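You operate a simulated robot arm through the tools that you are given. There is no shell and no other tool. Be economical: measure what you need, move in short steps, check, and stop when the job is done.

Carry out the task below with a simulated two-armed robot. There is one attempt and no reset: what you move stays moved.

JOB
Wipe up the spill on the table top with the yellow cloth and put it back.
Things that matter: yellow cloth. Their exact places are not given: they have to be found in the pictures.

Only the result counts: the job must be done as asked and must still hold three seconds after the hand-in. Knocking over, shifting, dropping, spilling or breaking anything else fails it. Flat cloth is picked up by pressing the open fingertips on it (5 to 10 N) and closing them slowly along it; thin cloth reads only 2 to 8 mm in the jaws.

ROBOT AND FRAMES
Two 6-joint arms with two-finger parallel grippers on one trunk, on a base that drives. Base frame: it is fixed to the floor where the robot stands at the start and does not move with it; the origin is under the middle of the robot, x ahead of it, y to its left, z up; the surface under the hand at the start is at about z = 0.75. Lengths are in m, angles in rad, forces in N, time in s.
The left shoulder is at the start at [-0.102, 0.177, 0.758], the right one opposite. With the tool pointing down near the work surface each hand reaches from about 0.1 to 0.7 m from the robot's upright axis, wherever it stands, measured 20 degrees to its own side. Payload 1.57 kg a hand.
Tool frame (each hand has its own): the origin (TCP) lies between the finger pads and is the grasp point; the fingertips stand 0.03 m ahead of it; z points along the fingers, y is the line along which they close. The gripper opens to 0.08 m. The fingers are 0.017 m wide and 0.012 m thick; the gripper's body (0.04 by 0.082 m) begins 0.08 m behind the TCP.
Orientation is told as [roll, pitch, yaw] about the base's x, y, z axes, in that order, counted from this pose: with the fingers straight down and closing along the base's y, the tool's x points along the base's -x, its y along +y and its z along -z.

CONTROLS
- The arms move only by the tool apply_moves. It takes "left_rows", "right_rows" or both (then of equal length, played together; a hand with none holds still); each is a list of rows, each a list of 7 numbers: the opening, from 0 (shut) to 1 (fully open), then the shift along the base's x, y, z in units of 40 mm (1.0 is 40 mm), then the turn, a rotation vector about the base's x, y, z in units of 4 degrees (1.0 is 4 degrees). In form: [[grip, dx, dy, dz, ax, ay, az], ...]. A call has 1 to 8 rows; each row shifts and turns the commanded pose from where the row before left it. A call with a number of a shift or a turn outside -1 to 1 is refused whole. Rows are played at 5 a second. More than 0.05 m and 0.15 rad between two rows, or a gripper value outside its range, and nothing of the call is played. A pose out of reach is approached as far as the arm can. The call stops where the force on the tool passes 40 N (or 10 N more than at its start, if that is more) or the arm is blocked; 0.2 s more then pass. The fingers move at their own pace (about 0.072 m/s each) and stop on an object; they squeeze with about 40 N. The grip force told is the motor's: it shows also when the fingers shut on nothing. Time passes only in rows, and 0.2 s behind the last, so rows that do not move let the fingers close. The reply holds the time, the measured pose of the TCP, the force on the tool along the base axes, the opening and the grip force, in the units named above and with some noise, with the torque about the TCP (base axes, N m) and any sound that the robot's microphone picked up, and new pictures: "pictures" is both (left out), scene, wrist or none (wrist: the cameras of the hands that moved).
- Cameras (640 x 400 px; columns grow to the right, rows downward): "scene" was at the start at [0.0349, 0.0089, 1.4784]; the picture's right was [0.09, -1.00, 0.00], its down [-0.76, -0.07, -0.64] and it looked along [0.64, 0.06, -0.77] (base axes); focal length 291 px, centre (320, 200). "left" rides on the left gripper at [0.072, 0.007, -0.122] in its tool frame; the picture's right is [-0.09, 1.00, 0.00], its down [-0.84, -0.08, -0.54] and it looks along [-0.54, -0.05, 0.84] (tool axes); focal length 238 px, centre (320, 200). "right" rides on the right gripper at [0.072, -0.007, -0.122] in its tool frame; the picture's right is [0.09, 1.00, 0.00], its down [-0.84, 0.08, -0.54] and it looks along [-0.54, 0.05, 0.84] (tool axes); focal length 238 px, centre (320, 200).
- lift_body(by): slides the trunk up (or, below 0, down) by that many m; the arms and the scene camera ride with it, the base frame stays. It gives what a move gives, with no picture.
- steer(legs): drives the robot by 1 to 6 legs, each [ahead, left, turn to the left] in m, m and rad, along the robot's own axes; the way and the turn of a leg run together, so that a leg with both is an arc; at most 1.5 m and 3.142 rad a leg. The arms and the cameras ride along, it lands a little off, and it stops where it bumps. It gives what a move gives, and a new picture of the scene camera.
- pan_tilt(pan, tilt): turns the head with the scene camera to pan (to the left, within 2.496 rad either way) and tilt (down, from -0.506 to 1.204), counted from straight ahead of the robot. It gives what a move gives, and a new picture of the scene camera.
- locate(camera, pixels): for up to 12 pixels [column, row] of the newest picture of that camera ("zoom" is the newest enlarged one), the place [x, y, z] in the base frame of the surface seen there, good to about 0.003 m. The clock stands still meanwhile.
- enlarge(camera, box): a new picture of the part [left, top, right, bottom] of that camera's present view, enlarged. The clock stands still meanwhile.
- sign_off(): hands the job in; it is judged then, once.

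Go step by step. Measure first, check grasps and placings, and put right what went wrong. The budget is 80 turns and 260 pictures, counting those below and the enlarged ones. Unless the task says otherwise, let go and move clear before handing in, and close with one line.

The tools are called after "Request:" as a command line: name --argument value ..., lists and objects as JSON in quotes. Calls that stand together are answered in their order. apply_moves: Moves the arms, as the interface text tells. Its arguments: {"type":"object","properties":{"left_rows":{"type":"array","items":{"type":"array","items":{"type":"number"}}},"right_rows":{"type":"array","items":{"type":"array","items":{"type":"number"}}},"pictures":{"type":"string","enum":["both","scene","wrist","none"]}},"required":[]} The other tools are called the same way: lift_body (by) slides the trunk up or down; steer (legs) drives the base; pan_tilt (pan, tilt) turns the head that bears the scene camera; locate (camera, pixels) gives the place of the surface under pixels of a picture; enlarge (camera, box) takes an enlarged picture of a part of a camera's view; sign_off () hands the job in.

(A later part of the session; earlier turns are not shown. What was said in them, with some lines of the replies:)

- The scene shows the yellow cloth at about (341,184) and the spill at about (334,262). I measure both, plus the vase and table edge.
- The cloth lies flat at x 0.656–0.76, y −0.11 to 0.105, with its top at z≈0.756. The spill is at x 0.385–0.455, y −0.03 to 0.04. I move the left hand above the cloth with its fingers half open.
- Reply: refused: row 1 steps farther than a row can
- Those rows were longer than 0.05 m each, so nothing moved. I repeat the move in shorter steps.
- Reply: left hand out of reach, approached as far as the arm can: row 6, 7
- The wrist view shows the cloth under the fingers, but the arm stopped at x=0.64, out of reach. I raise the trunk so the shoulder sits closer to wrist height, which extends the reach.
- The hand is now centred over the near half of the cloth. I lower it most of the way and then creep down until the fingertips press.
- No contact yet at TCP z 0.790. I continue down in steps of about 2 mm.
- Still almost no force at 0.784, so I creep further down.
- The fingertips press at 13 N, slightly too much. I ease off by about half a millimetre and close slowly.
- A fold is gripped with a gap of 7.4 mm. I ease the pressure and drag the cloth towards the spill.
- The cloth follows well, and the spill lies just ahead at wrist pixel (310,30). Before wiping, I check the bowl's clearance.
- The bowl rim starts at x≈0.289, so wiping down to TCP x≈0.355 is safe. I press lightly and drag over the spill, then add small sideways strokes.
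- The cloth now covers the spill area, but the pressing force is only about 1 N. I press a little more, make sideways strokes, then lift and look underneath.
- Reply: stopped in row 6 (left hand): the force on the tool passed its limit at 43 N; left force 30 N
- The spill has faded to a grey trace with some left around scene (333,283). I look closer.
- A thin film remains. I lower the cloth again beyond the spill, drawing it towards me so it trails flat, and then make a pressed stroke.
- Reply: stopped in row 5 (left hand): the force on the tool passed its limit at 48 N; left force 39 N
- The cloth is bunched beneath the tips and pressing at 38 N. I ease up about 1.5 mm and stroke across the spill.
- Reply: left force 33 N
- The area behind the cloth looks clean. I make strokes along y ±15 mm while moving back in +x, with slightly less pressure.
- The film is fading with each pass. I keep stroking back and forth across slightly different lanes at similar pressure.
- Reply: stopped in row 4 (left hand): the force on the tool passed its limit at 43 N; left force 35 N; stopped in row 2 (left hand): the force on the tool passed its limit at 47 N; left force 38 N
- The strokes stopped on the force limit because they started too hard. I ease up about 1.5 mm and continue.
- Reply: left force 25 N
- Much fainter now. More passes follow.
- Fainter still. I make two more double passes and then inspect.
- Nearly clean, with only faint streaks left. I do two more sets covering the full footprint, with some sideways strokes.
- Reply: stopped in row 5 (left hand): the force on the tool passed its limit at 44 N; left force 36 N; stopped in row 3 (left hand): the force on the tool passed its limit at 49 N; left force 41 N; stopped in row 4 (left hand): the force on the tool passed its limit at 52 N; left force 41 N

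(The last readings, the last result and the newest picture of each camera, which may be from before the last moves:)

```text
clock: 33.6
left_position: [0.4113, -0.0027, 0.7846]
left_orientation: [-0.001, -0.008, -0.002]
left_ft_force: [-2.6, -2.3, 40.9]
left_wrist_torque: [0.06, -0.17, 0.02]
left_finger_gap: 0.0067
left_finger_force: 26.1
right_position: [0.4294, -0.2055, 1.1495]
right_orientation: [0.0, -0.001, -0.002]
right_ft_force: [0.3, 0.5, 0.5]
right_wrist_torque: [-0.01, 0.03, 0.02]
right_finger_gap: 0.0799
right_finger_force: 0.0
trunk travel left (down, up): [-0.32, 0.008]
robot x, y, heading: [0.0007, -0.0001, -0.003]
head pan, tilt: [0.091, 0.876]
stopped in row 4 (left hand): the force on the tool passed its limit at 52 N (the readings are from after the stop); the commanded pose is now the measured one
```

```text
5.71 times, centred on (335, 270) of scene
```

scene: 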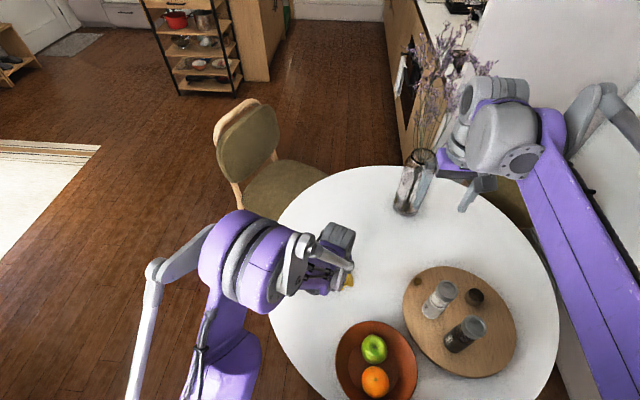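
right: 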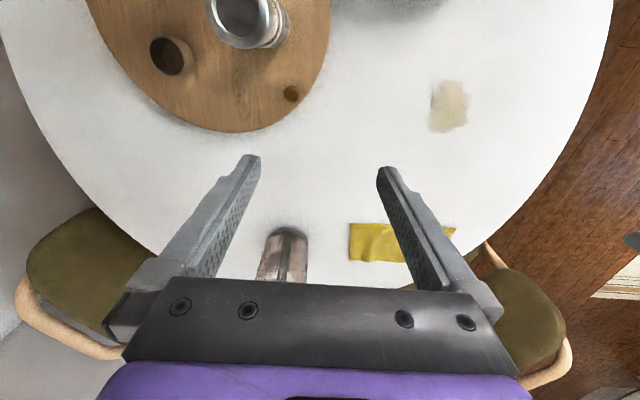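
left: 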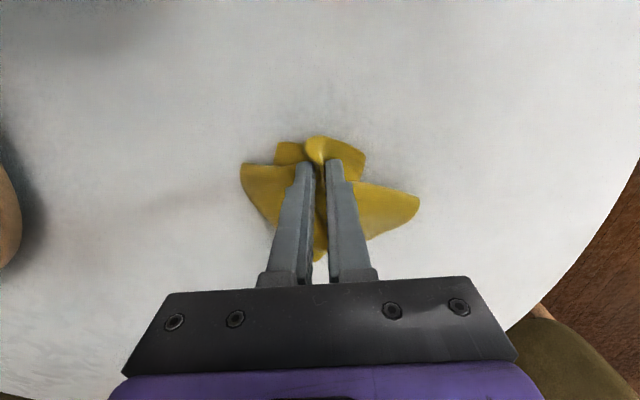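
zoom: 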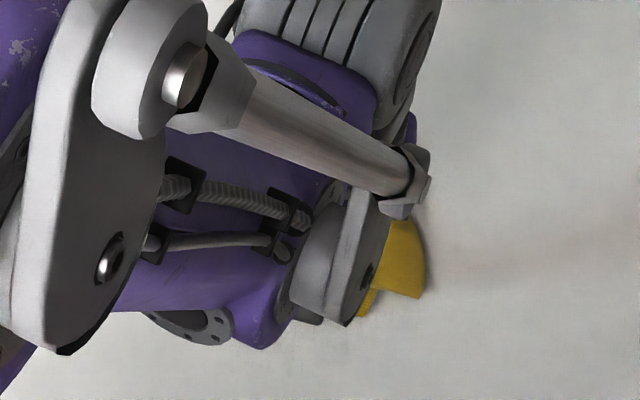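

Pressing has reached the limit again. I ease up 2 mm and finish with sideways strokes working outward.

Request:
apply_moves --left_rows '[[0, 0, 0, 0.05, 0, 0, 0], [0, -0.4, 0.5, 0, 0, 0, 0], [0, -0.3, -0.7, 0, 0, 0, 0], [0, 0.3, -0.3, 0, 0, 0, 0], [0, 0.4, 0.6, 0, 0, 0, 0], [0, 0.5, 0.3, 0, 0, 0, 0], [0, 0.7, -0.2, 0, 0, 0, 0], [0, 0.7, 0, 0, 0, 0, 0]]' --pictures "none"

Request:
apply_moves --left_rows '[[0, -0.7, -0.4, 0, 0, 0, 0], [0, -0.7, 0, 0, 0, 0, 0], [0, -0.7, 0, 0, 0, 0, 0], [0, -0.2, 0.4, 0, 0, 0, 0], [0, 0.8, 0, 0, 0, 0, 0], [0, 0.9, 0, 0, 0, 0, 0], [0, 0.9, 0, 0, 0, 0, 0], [0, 0.9, 0, 0, 0, 0, 0]]' --pictures "none"

Request:
apply_moves --left_rows '[[0, 0.8, 0, 0, 0, 0, 0], [0, 0.3, 0, 0, 0, 0, 0], [0, 0, 0, 0, 0, 0, 0]]'

Request:
enlarge --camera "scene" --box '[290, 235, 380, 305]'

```text
clock: 35.4
left_position: [0.4873, 0.0047, 0.7869]
left_orientation: [-0.001, -0.008, -0.003]
left_ft_force: [-4.9, 0.1, 26.0]
left_wrist_torque: [0.1, 0.03, -0.02]
left_finger_gap: 0.007
left_finger_force: 26.5
right_position: [0.4305, -0.2055, 1.15]
right_orientation: [0.0, -0.001, 0.001]
right_ft_force: [0.1, 0.2, 0.0]
right_wrist_torque: [-0.02, 0.0, 0.04]
right_finger_gap: 0.0799
right_finger_force: 0.0
trunk travel left (down, up): [-0.32, 0.008]
robot x, y, heading: [0.0014, -0.0004, -0.0]
head pan, tilt: [0.091, 0.876]
```

```text
clock: 37.2
left_position: [0.5338, 0.0046, 0.7871]
left_orientation: [-0.001, -0.009, -0.002]
left_ft_force: [-4.9, 0.4, 21.0]
left_wrist_torque: [0.09, 0.02, 0.08]
left_finger_gap: 0.0068
left_finger_force: 26.9
right_position: [0.43, -0.2056, 1.1495]
right_orientation: [0.001, -0.003, -0.001]
right_ft_force: [1.0, -0.2, 0.2]
right_wrist_torque: [-0.02, -0.01, 0.02]
right_finger_gap: 0.0803
right_finger_force: 0.1
trunk travel left (down, up): [-0.32, 0.008]
robot x, y, heading: [0.0006, 0.0015, 0.003]
head pan, tilt: [0.091, 0.876]
```

```text
clock: 38.0
left_position: [0.5779, 0.0057, 0.7865]
left_orientation: [0.0, -0.007, -0.003]
left_ft_force: [-1.8, -0.6, 15.9]
left_wrist_torque: [0.07, -0.03, -0.04]
left_finger_gap: 0.0069
left_finger_force: 26.4
right_position: [0.43, -0.2045, 1.1488]
right_orientation: [0.0, 0.0, 0.0]
right_ft_force: [0.3, -0.9, 0.1]
right_wrist_torque: [-0.01, 0.01, -0.01]
right_finger_gap: 0.0799
right_finger_force: 0.1
trunk travel left (down, up): [-0.32, 0.008]
robot x, y, heading: [0.0013, -0.0006, -0.001]
head pan, tilt: [0.091, 0.876]
```

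scene: 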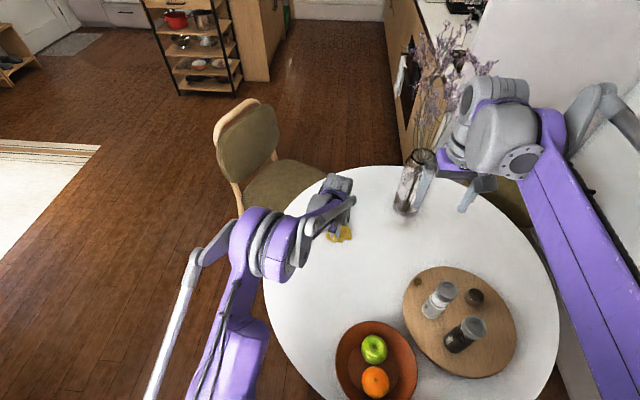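
left: 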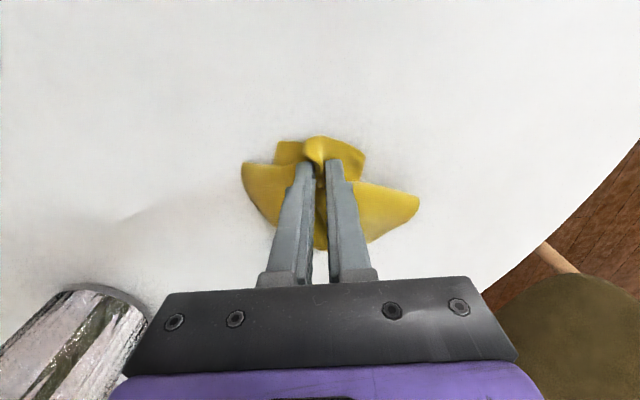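

```text
5.71 times, centred on (335, 270) of scene
```

zoom: 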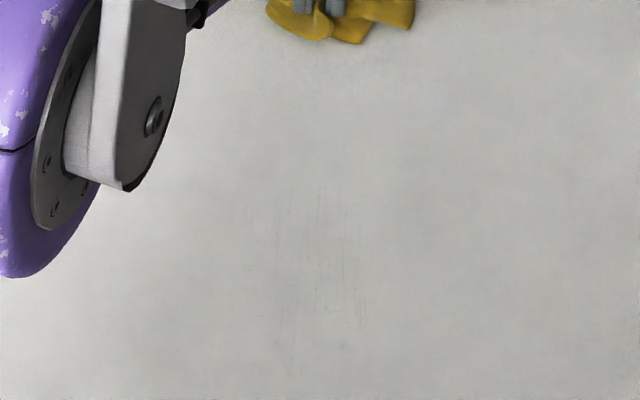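

Only barely visible traces remain (zoom 270–360, 190–350). I make one more set of passes.

Request:
apply_moves --left_rows '[[0, -0.9, -0.2, 0, 0, 0, 0], [0, -0.9, -0.2, 0, 0, 0, 0], [0, -0.9, 0, 0, 0, 0, 0], [0, -0.9, 0, 0, 0, 0, 0], [0, -0.9, 0, 0, 0, 0, 0], [0, -0.7, 0.0, 0, 0, 0, 0], [0, 0.2, 0.7, 0.0, 0, 0, 0], [0, 0.8, 0, 0, 0, 0, 0]]' --pictures "none"

Request:
apply_moves --left_rows '[[0, 0.8, 0, 0, 0, 0, 0], [0, 0.8, -0.3, 0, 0, 0, 0], [0, -0.8, 0, 0, 0, 0, 0], [0, -0.8, 0, 0, 0, 0, 0], [0, -0.8, 0, 0, 0, 0, 0], [0, 0.9, 0.1, 0, 0, 0, 0], [0, 0.9, 0, 0, 0, 0, 0], [0, 0.9, 0, 0, 0, 0, 0]]' --pictures "none"

Request:
apply_moves --left_rows '[[0, 0.8, 0, 0, 0, 0, 0], [0, 0.8, 0, 0, 0, 0, 0], [0, 0.6, 0, 0, 0, 0, 0], [0, 0, 0, 0, 0, 0, 0]]'

Request:
enlarge --camera "scene" --box '[290, 235, 380, 305]'

```text
clock: 39.0
left_position: [0.436, -0.0095, 0.787]
left_orientation: [-0.002, -0.01, -0.001]
left_ft_force: [3.0, 0.6, 34.8]
left_wrist_torque: [0.11, -0.27, -0.03]
left_finger_gap: 0.007
left_finger_force: 26.1
right_position: [0.4299, -0.206, 1.1493]
right_orientation: [0.001, 0.0, 0.0]
right_ft_force: [-0.8, 0.9, 0.1]
right_wrist_torque: [-0.01, 0.0, 0.0]
right_finger_gap: 0.0801
right_finger_force: 0.1
trunk travel left (down, up): [-0.32, 0.008]
robot x, y, heading: [0.003, -0.0005, 0.001]
head pan, tilt: [0.091, 0.876]
stopped in row 5 (left hand): the force on the tool passed its limit at 43 N (the readings are from after the stop); the commanded pose is now the measured one
```

```text
clock: 40.8
left_position: [0.5082, -0.0173, 0.7872]
left_orientation: [-0.002, -0.011, -0.005]
left_ft_force: [-9.0, -0.8, 39.0]
left_wrist_torque: [0.17, 0.03, 0.03]
left_finger_gap: 0.0067
left_finger_force: 26.4
right_position: [0.429, -0.2058, 1.1503]
right_orientation: [0.0, -0.002, 0.0]
right_ft_force: [-0.2, 0.7, 0.6]
right_wrist_torque: [0.05, -0.02, -0.03]
right_finger_gap: 0.08
right_finger_force: 0.1
trunk travel left (down, up): [-0.32, 0.008]
robot x, y, heading: [0.0017, 0.0005, -0.004]
head pan, tilt: [0.091, 0.876]
```

```text
clock: 41.8
left_position: [0.5964, -0.0169, 0.7866]
left_orientation: [0.0, -0.013, -0.001]
left_ft_force: [-6.1, -0.4, 35.9]
left_wrist_torque: [0.12, -0.01, 0.02]
left_finger_gap: 0.0067
left_finger_force: 26.0
right_position: [0.4289, -0.2047, 1.151]
right_orientation: [-0.001, -0.002, -0.002]
right_ft_force: [-0.5, 0.1, -0.4]
right_wrist_torque: [0.02, 0.01, -0.03]
right_finger_gap: 0.0798
right_finger_force: 0.2
trunk travel left (down, up): [-0.32, 0.008]
robot x, y, heading: [-0.0002, -0.001, -0.0]
head pan, tilt: [0.091, 0.876]
```

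scene: 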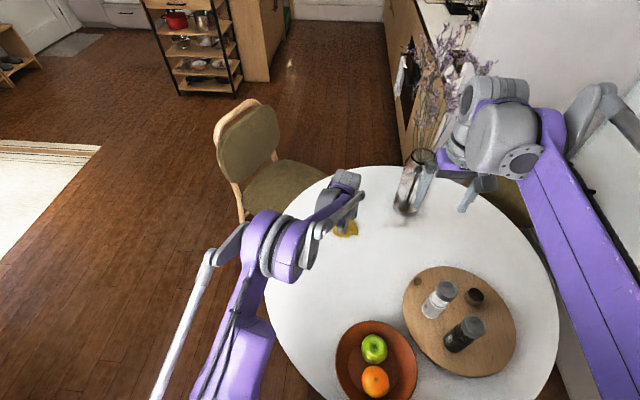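
left: 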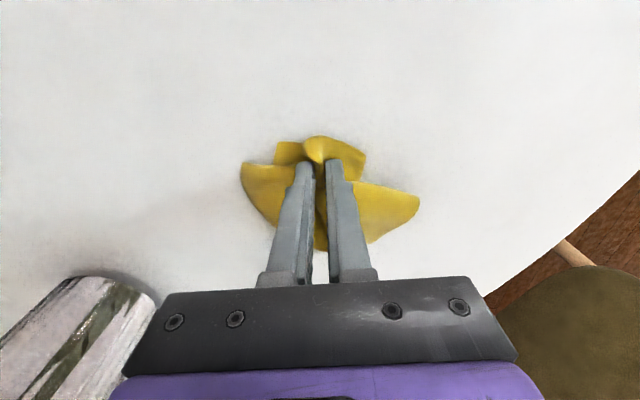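

```text
5.71 times, centred on (335, 270) of scene
```

zoom: 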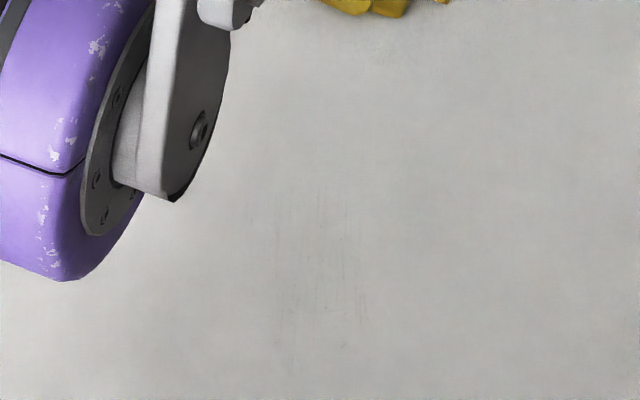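

A few specks remain near zoom (350,270). That pass stopped early, so I ease the pressure and make one last set reaching x≈0.36.

Request:
apply_moves --left_rows '[[0, 0, 0, 0.04, 0, 0, 0], [0, -0.9, 0, 0, 0, 0, 0], [0, -0.9, 0, 0, 0, 0, 0], [0, -0.9, 0.1, 0, 0, 0, 0], [0, -0.9, 0.1, 0, 0, 0, 0], [0, -0.9, 0, 0, 0, 0, 0], [0, -0.9, 0.0, 0, 0, 0, 0], [0, -0.4, 0, 0, 0, 0, 0]]' --pictures "none"

Request:
apply_moves --left_rows '[[0, 0.2, 0.6, 0.01, 0, 0, 0], [0, 0.4, -0.8, 0, 0, 0, 0], [0, 0.4, 0.8, 0, 0, 0, 0], [0, 0.4, -0.8, 0, 0, 0, 0], [0, 0.4, 0.8, 0, 0, 0, 0], [0, 0.4, -0.8, 0, 0, 0, 0], [0, 0.4, 0.8, 0, 0, 0, 0], [0, 0.2, -0.6, 0, 0, 0, 0]]' --pictures "none"

Request:
apply_moves --left_rows '[[0, -0.6, -0.1, 0, 0, 0, 0], [0, -0.9, 0, 0, 0, 0, 0], [0, -0.9, 0, 0, 0, 0, 0], [0, 0.9, 0, 0, 0, 0, 0], [0, 0.9, 0, 0, 0, 0, 0], [0, 0.9, 0, 0, 0, 0, 0], [0, 0.9, 0, 0, 0, 0, 0], [0, 0.9, 0, 0, 0, 0, 0]]'

Request:
enlarge --camera "scene" --box '[290, 235, 380, 305]'

```text
clock: 43.6
left_position: [0.3683, -0.0081, 0.786]
left_orientation: [-0.002, -0.005, -0.001]
left_ft_force: [6.8, -0.5, 29.8]
left_wrist_torque: [0.12, -0.39, -0.03]
left_finger_gap: 0.0071
left_finger_force: 26.7
right_position: [0.43, -0.2049, 1.1492]
right_orientation: [0.0, 0.0, 0.0]
right_ft_force: [0.1, -0.4, -0.9]
right_wrist_torque: [0.0, 0.0, -0.02]
right_finger_gap: 0.0799
right_finger_force: 0.0
trunk travel left (down, up): [-0.32, 0.008]
robot x, y, heading: [0.0036, 0.0019, 0.002]
head pan, tilt: [0.091, 0.876]
```

```text
clock: 45.4
left_position: [0.4804, -0.0098, 0.7869]
left_orientation: [0.0, -0.011, -0.001]
left_ft_force: [0.0, 4.4, 15.4]
left_wrist_torque: [0.17, -0.08, 0.04]
left_finger_gap: 0.0071
left_finger_force: 26.6
right_position: [0.4307, -0.2058, 1.1492]
right_orientation: [0.0, 0.001, 0.002]
right_ft_force: [-0.6, -0.6, 0.3]
right_wrist_torque: [0.03, 0.0, -0.01]
right_finger_gap: 0.0799
right_finger_force: 0.1
trunk travel left (down, up): [-0.32, 0.008]
robot x, y, heading: [-0.0012, 0.0025, -0.004]
head pan, tilt: [0.091, 0.876]
```

```text
clock: 47.2
left_position: [0.5667, -0.0118, 0.7888]
left_orientation: [-0.002, -0.009, -0.001]
left_ft_force: [-2.2, 0.2, 5.3]
left_wrist_torque: [0.0, 0.02, 0.02]
left_finger_gap: 0.0071
left_finger_force: 26.2
right_position: [0.431, -0.2044, 1.1497]
right_orientation: [0.001, 0.001, 0.0]
right_ft_force: [1.2, 0.3, 0.3]
right_wrist_torque: [0.02, 0.06, 0.03]
right_finger_gap: 0.0797
right_finger_force: 0.1
trunk travel left (down, up): [-0.32, 0.008]
robot x, y, heading: [-0.0035, 0.0002, -0.003]
head pan, tilt: [0.091, 0.876]
```

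scene: 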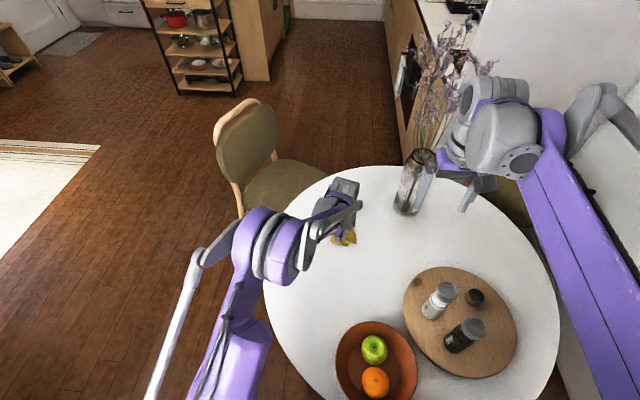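
left: 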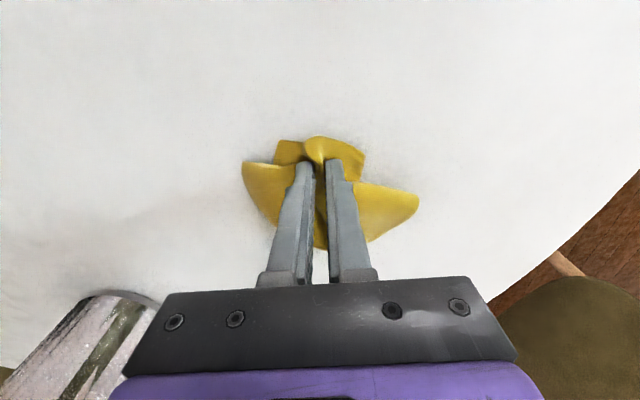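

```text
5.71 times, centred on (335, 270) of scene
```

zoom: 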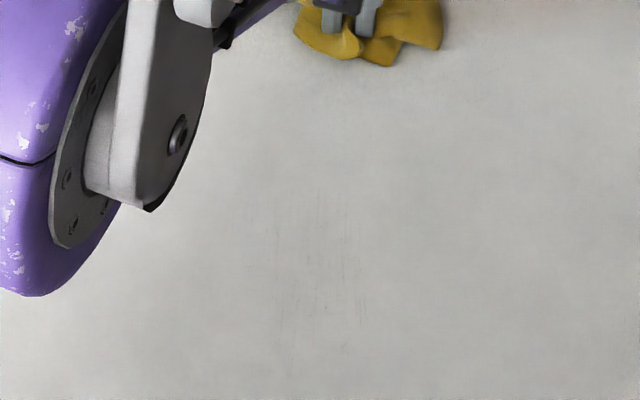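

The table is clean. I lift the cloth slightly, carry it to its original spot and set it down.

Request:
apply_moves --left_rows '[[0, 0, 0, 0.9, 0, 0, 0], [0, 0.4, 0, 0.9, 0, 0, 0], [0, 0.8, 0.1, 0.6, 0, 0, 0], [0, 0.9, 0.1, 0, 0, 0, 0], [0, 0.9, 0.0, 0, 0, 0, 0], [0, 0.4, 0, 0, 0, 0, 0], [0, 0, 0, -0.6, 0, 0, 0], [0, 0, 0, -0.6, 0, 0, 0]]'

```text
clock: 49.0
left_position: [0.7021, -0.0049, 0.8332]
left_orientation: [-0.001, -0.009, -0.003]
left_ft_force: [-1.1, -0.9, -0.8]
left_wrist_torque: [-0.03, 0.02, -0.03]
left_finger_gap: 0.0068
left_finger_force: 26.2
right_position: [0.4308, -0.2066, 1.1496]
right_orientation: [0.0, 0.0, 0.0]
right_ft_force: [-0.6, -1.2, 0.3]
right_wrist_torque: [0.01, 0.01, -0.02]
right_finger_gap: 0.0799
right_finger_force: 0.1
trunk travel left (down, up): [-0.32, 0.008]
robot x, y, heading: [0.0028, 0.0004, 0.003]
head pan, tilt: [0.091, 0.876]
```

scene: 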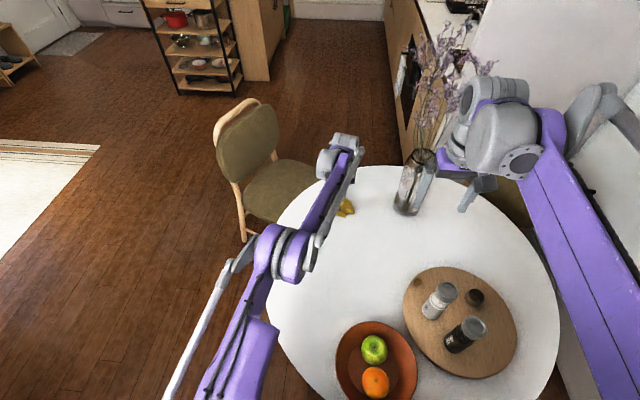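
left: 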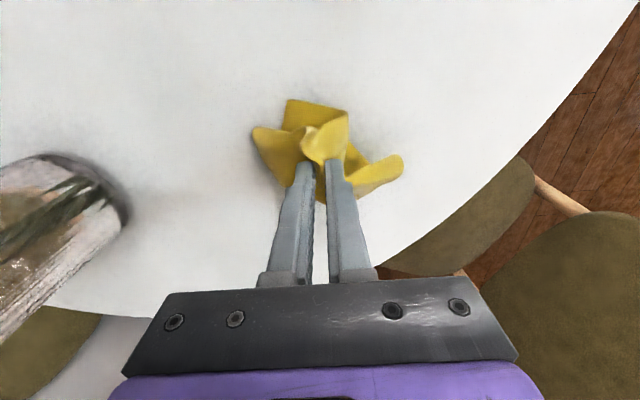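

The cloth is over its place. I lower it and open the fingers, which also helps spread it.

Request:
apply_moves --left_rows '[[0, -0.05, 0, -0.5, 0, 0, 0], [0, -0.05, 0, -0.4, 0, 0, 0], [0, 0, 0, -0.15, 0, 0, 0], [0.2, 0, 0, 0, 0, 0, 0], [0.5, 0, 0, 0, 0, 0, 0], [0.8, 0, 0, 0.1, 0, 0, 0], [0.8, 0, 0, 0.9, 0, 0, 0], [0.8, 0, 0, 0.9, 0, 0, 0]]'

```text
clock: 50.8
left_position: [0.6968, -0.0071, 0.8686]
left_orientation: [-0.004, -0.009, -0.001]
left_ft_force: [-0.7, 0.2, 0.4]
left_wrist_torque: [-0.02, 0.0, 0.0]
left_finger_gap: 0.0642
left_finger_force: 0.0
right_position: [0.4308, -0.2055, 1.1478]
right_orientation: [-0.001, 0.0, -0.002]
right_ft_force: [0.4, 0.1, 0.1]
right_wrist_torque: [0.02, -0.03, 0.02]
right_finger_gap: 0.0801
right_finger_force: 0.0
trunk travel left (down, up): [-0.32, 0.008]
robot x, y, heading: [-0.0012, 0.0012, -0.001]
head pan, tilt: [0.091, 0.876]
```

scene: 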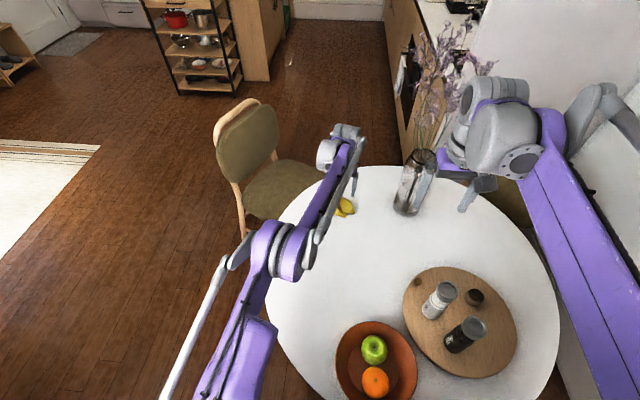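
left: 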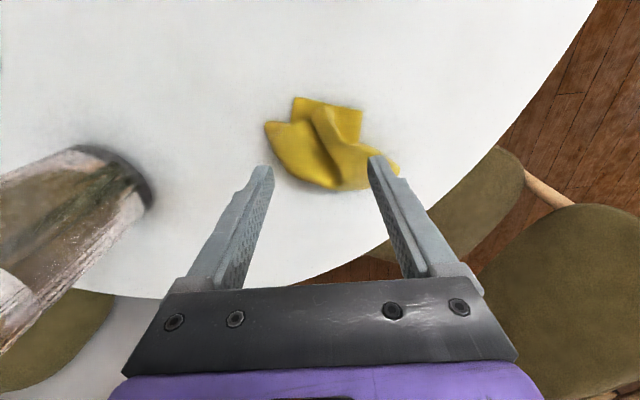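

Released. I measure where the cloth lies and look at its shape.

Request:
locate --camera "left" --pixels '[[295, 98], [361, 110], [265, 125], [398, 170], [325, 188], [325, 145], [330, 120]]'

Request:
enlarge --camera "left" --box '[240, 70, 420, 210]'

```text
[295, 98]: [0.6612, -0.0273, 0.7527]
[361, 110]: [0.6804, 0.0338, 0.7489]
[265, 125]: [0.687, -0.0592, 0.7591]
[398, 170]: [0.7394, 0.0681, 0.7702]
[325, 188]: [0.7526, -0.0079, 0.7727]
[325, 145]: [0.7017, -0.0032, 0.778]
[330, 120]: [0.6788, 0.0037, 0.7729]
```

```text
2.86 times, centred on (330, 140) of left
```

zoom: 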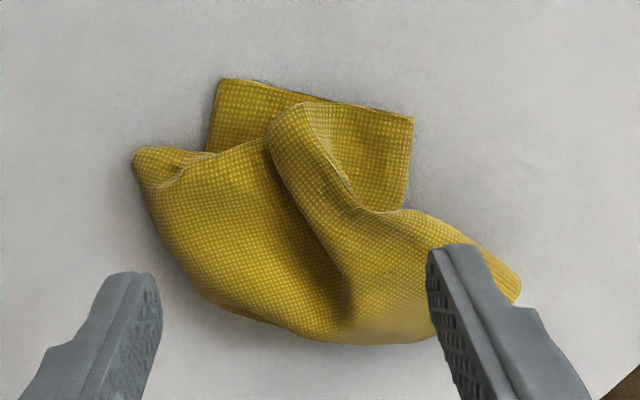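

The cloth is back within its original footprint, centred at about (0.705, 0.0) against (0.71, 0.0) at the start. I withdraw the hand upward and back and make a final check.

Request:
apply_moves --left_rows '[[0.8, 0, 0, 0.9, 0, 0, 0], [0.8, -0.4, 0.2, 0.9, 0, 0, 0], [0.8, -0.7, 0.7, 0.5, 0, 0, 0], [0.8, -0.8, 0.8, 0, 0, 0, 0], [0.8, -0.8, 0.8, 0, 0, 0, 0], [0.8, -0.8, 0.8, 0, 0, 0, 0], [0.8, -0.8, 0.8, 0, 0, 0, 0], [0.8, 0, 0.8, 0, 0, 0, 0]]'

Request:
enlarge --camera "scene" --box '[260, 165, 420, 305]'

Request:
enlarge --camera "scene" --box '[310, 255, 360, 305]'

```text
clock: 52.6
left_position: [0.5261, 0.1903, 0.9619]
left_orientation: [-0.003, -0.008, -0.004]
left_ft_force: [-0.1, 1.3, 0.6]
left_wrist_torque: [-0.01, 0.04, 0.0]
left_finger_gap: 0.0641
left_finger_force: 0.0
right_position: [0.4337, -0.2042, 1.1481]
right_orientation: [0.0, 0.003, -0.002]
right_ft_force: [0.3, 0.2, -0.5]
right_wrist_torque: [0.01, 0.02, -0.03]
right_finger_gap: 0.08
right_finger_force: 0.1
trunk travel left (down, up): [-0.32, 0.008]
robot x, y, heading: [0.0016, 0.003, -0.001]
head pan, tilt: [0.091, 0.876]
```

scene: 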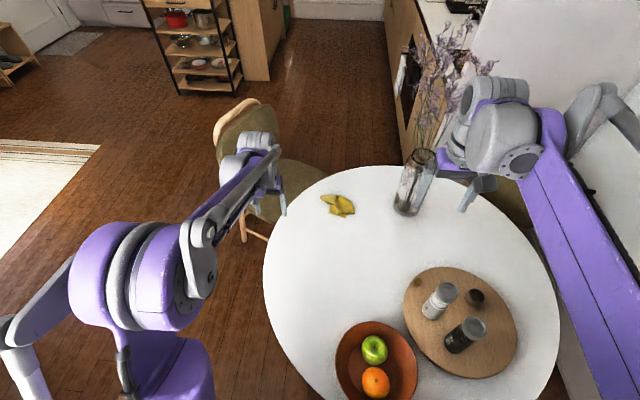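
left: 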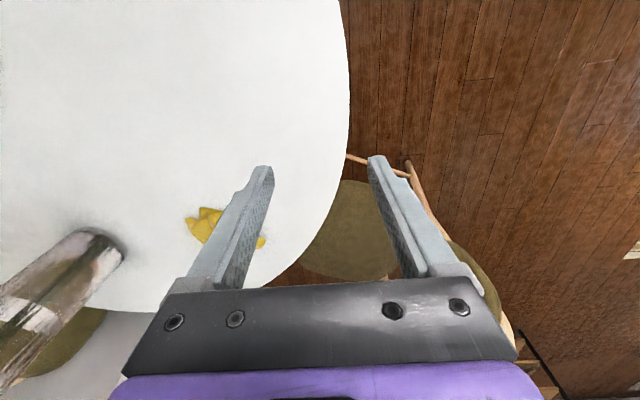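

```text
2.86 times, centred on (340, 235) of scene
```

zoom: 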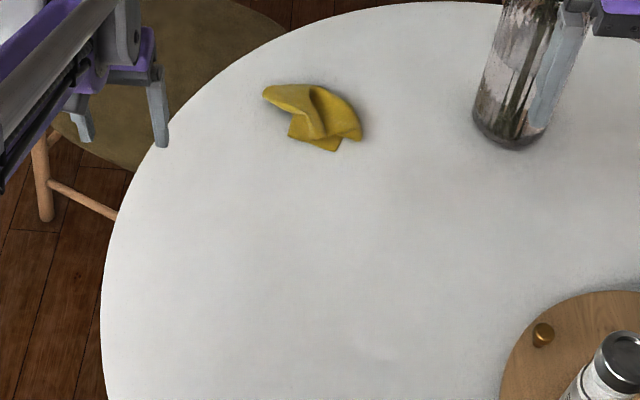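

```text
8.00 times, centred on (335, 280) of scene
```

zoom: 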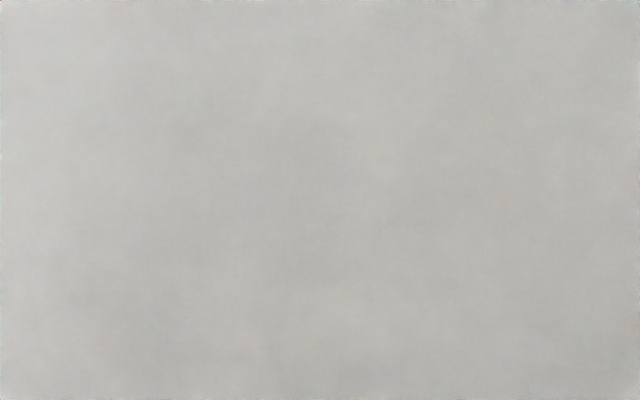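

The spill area at scene (335,280) is clean. The cloth, though crumpled, rests in its original place, nothing else has moved, and the hand is clear, so I hand in.

Request:
sign_off

```text
The job is handed in.
```

The spill is wiped up and the yellow cloth is back in its original spot, though it lies crumpled there rather than flat as it was at the start; nothing else on the table was moved.
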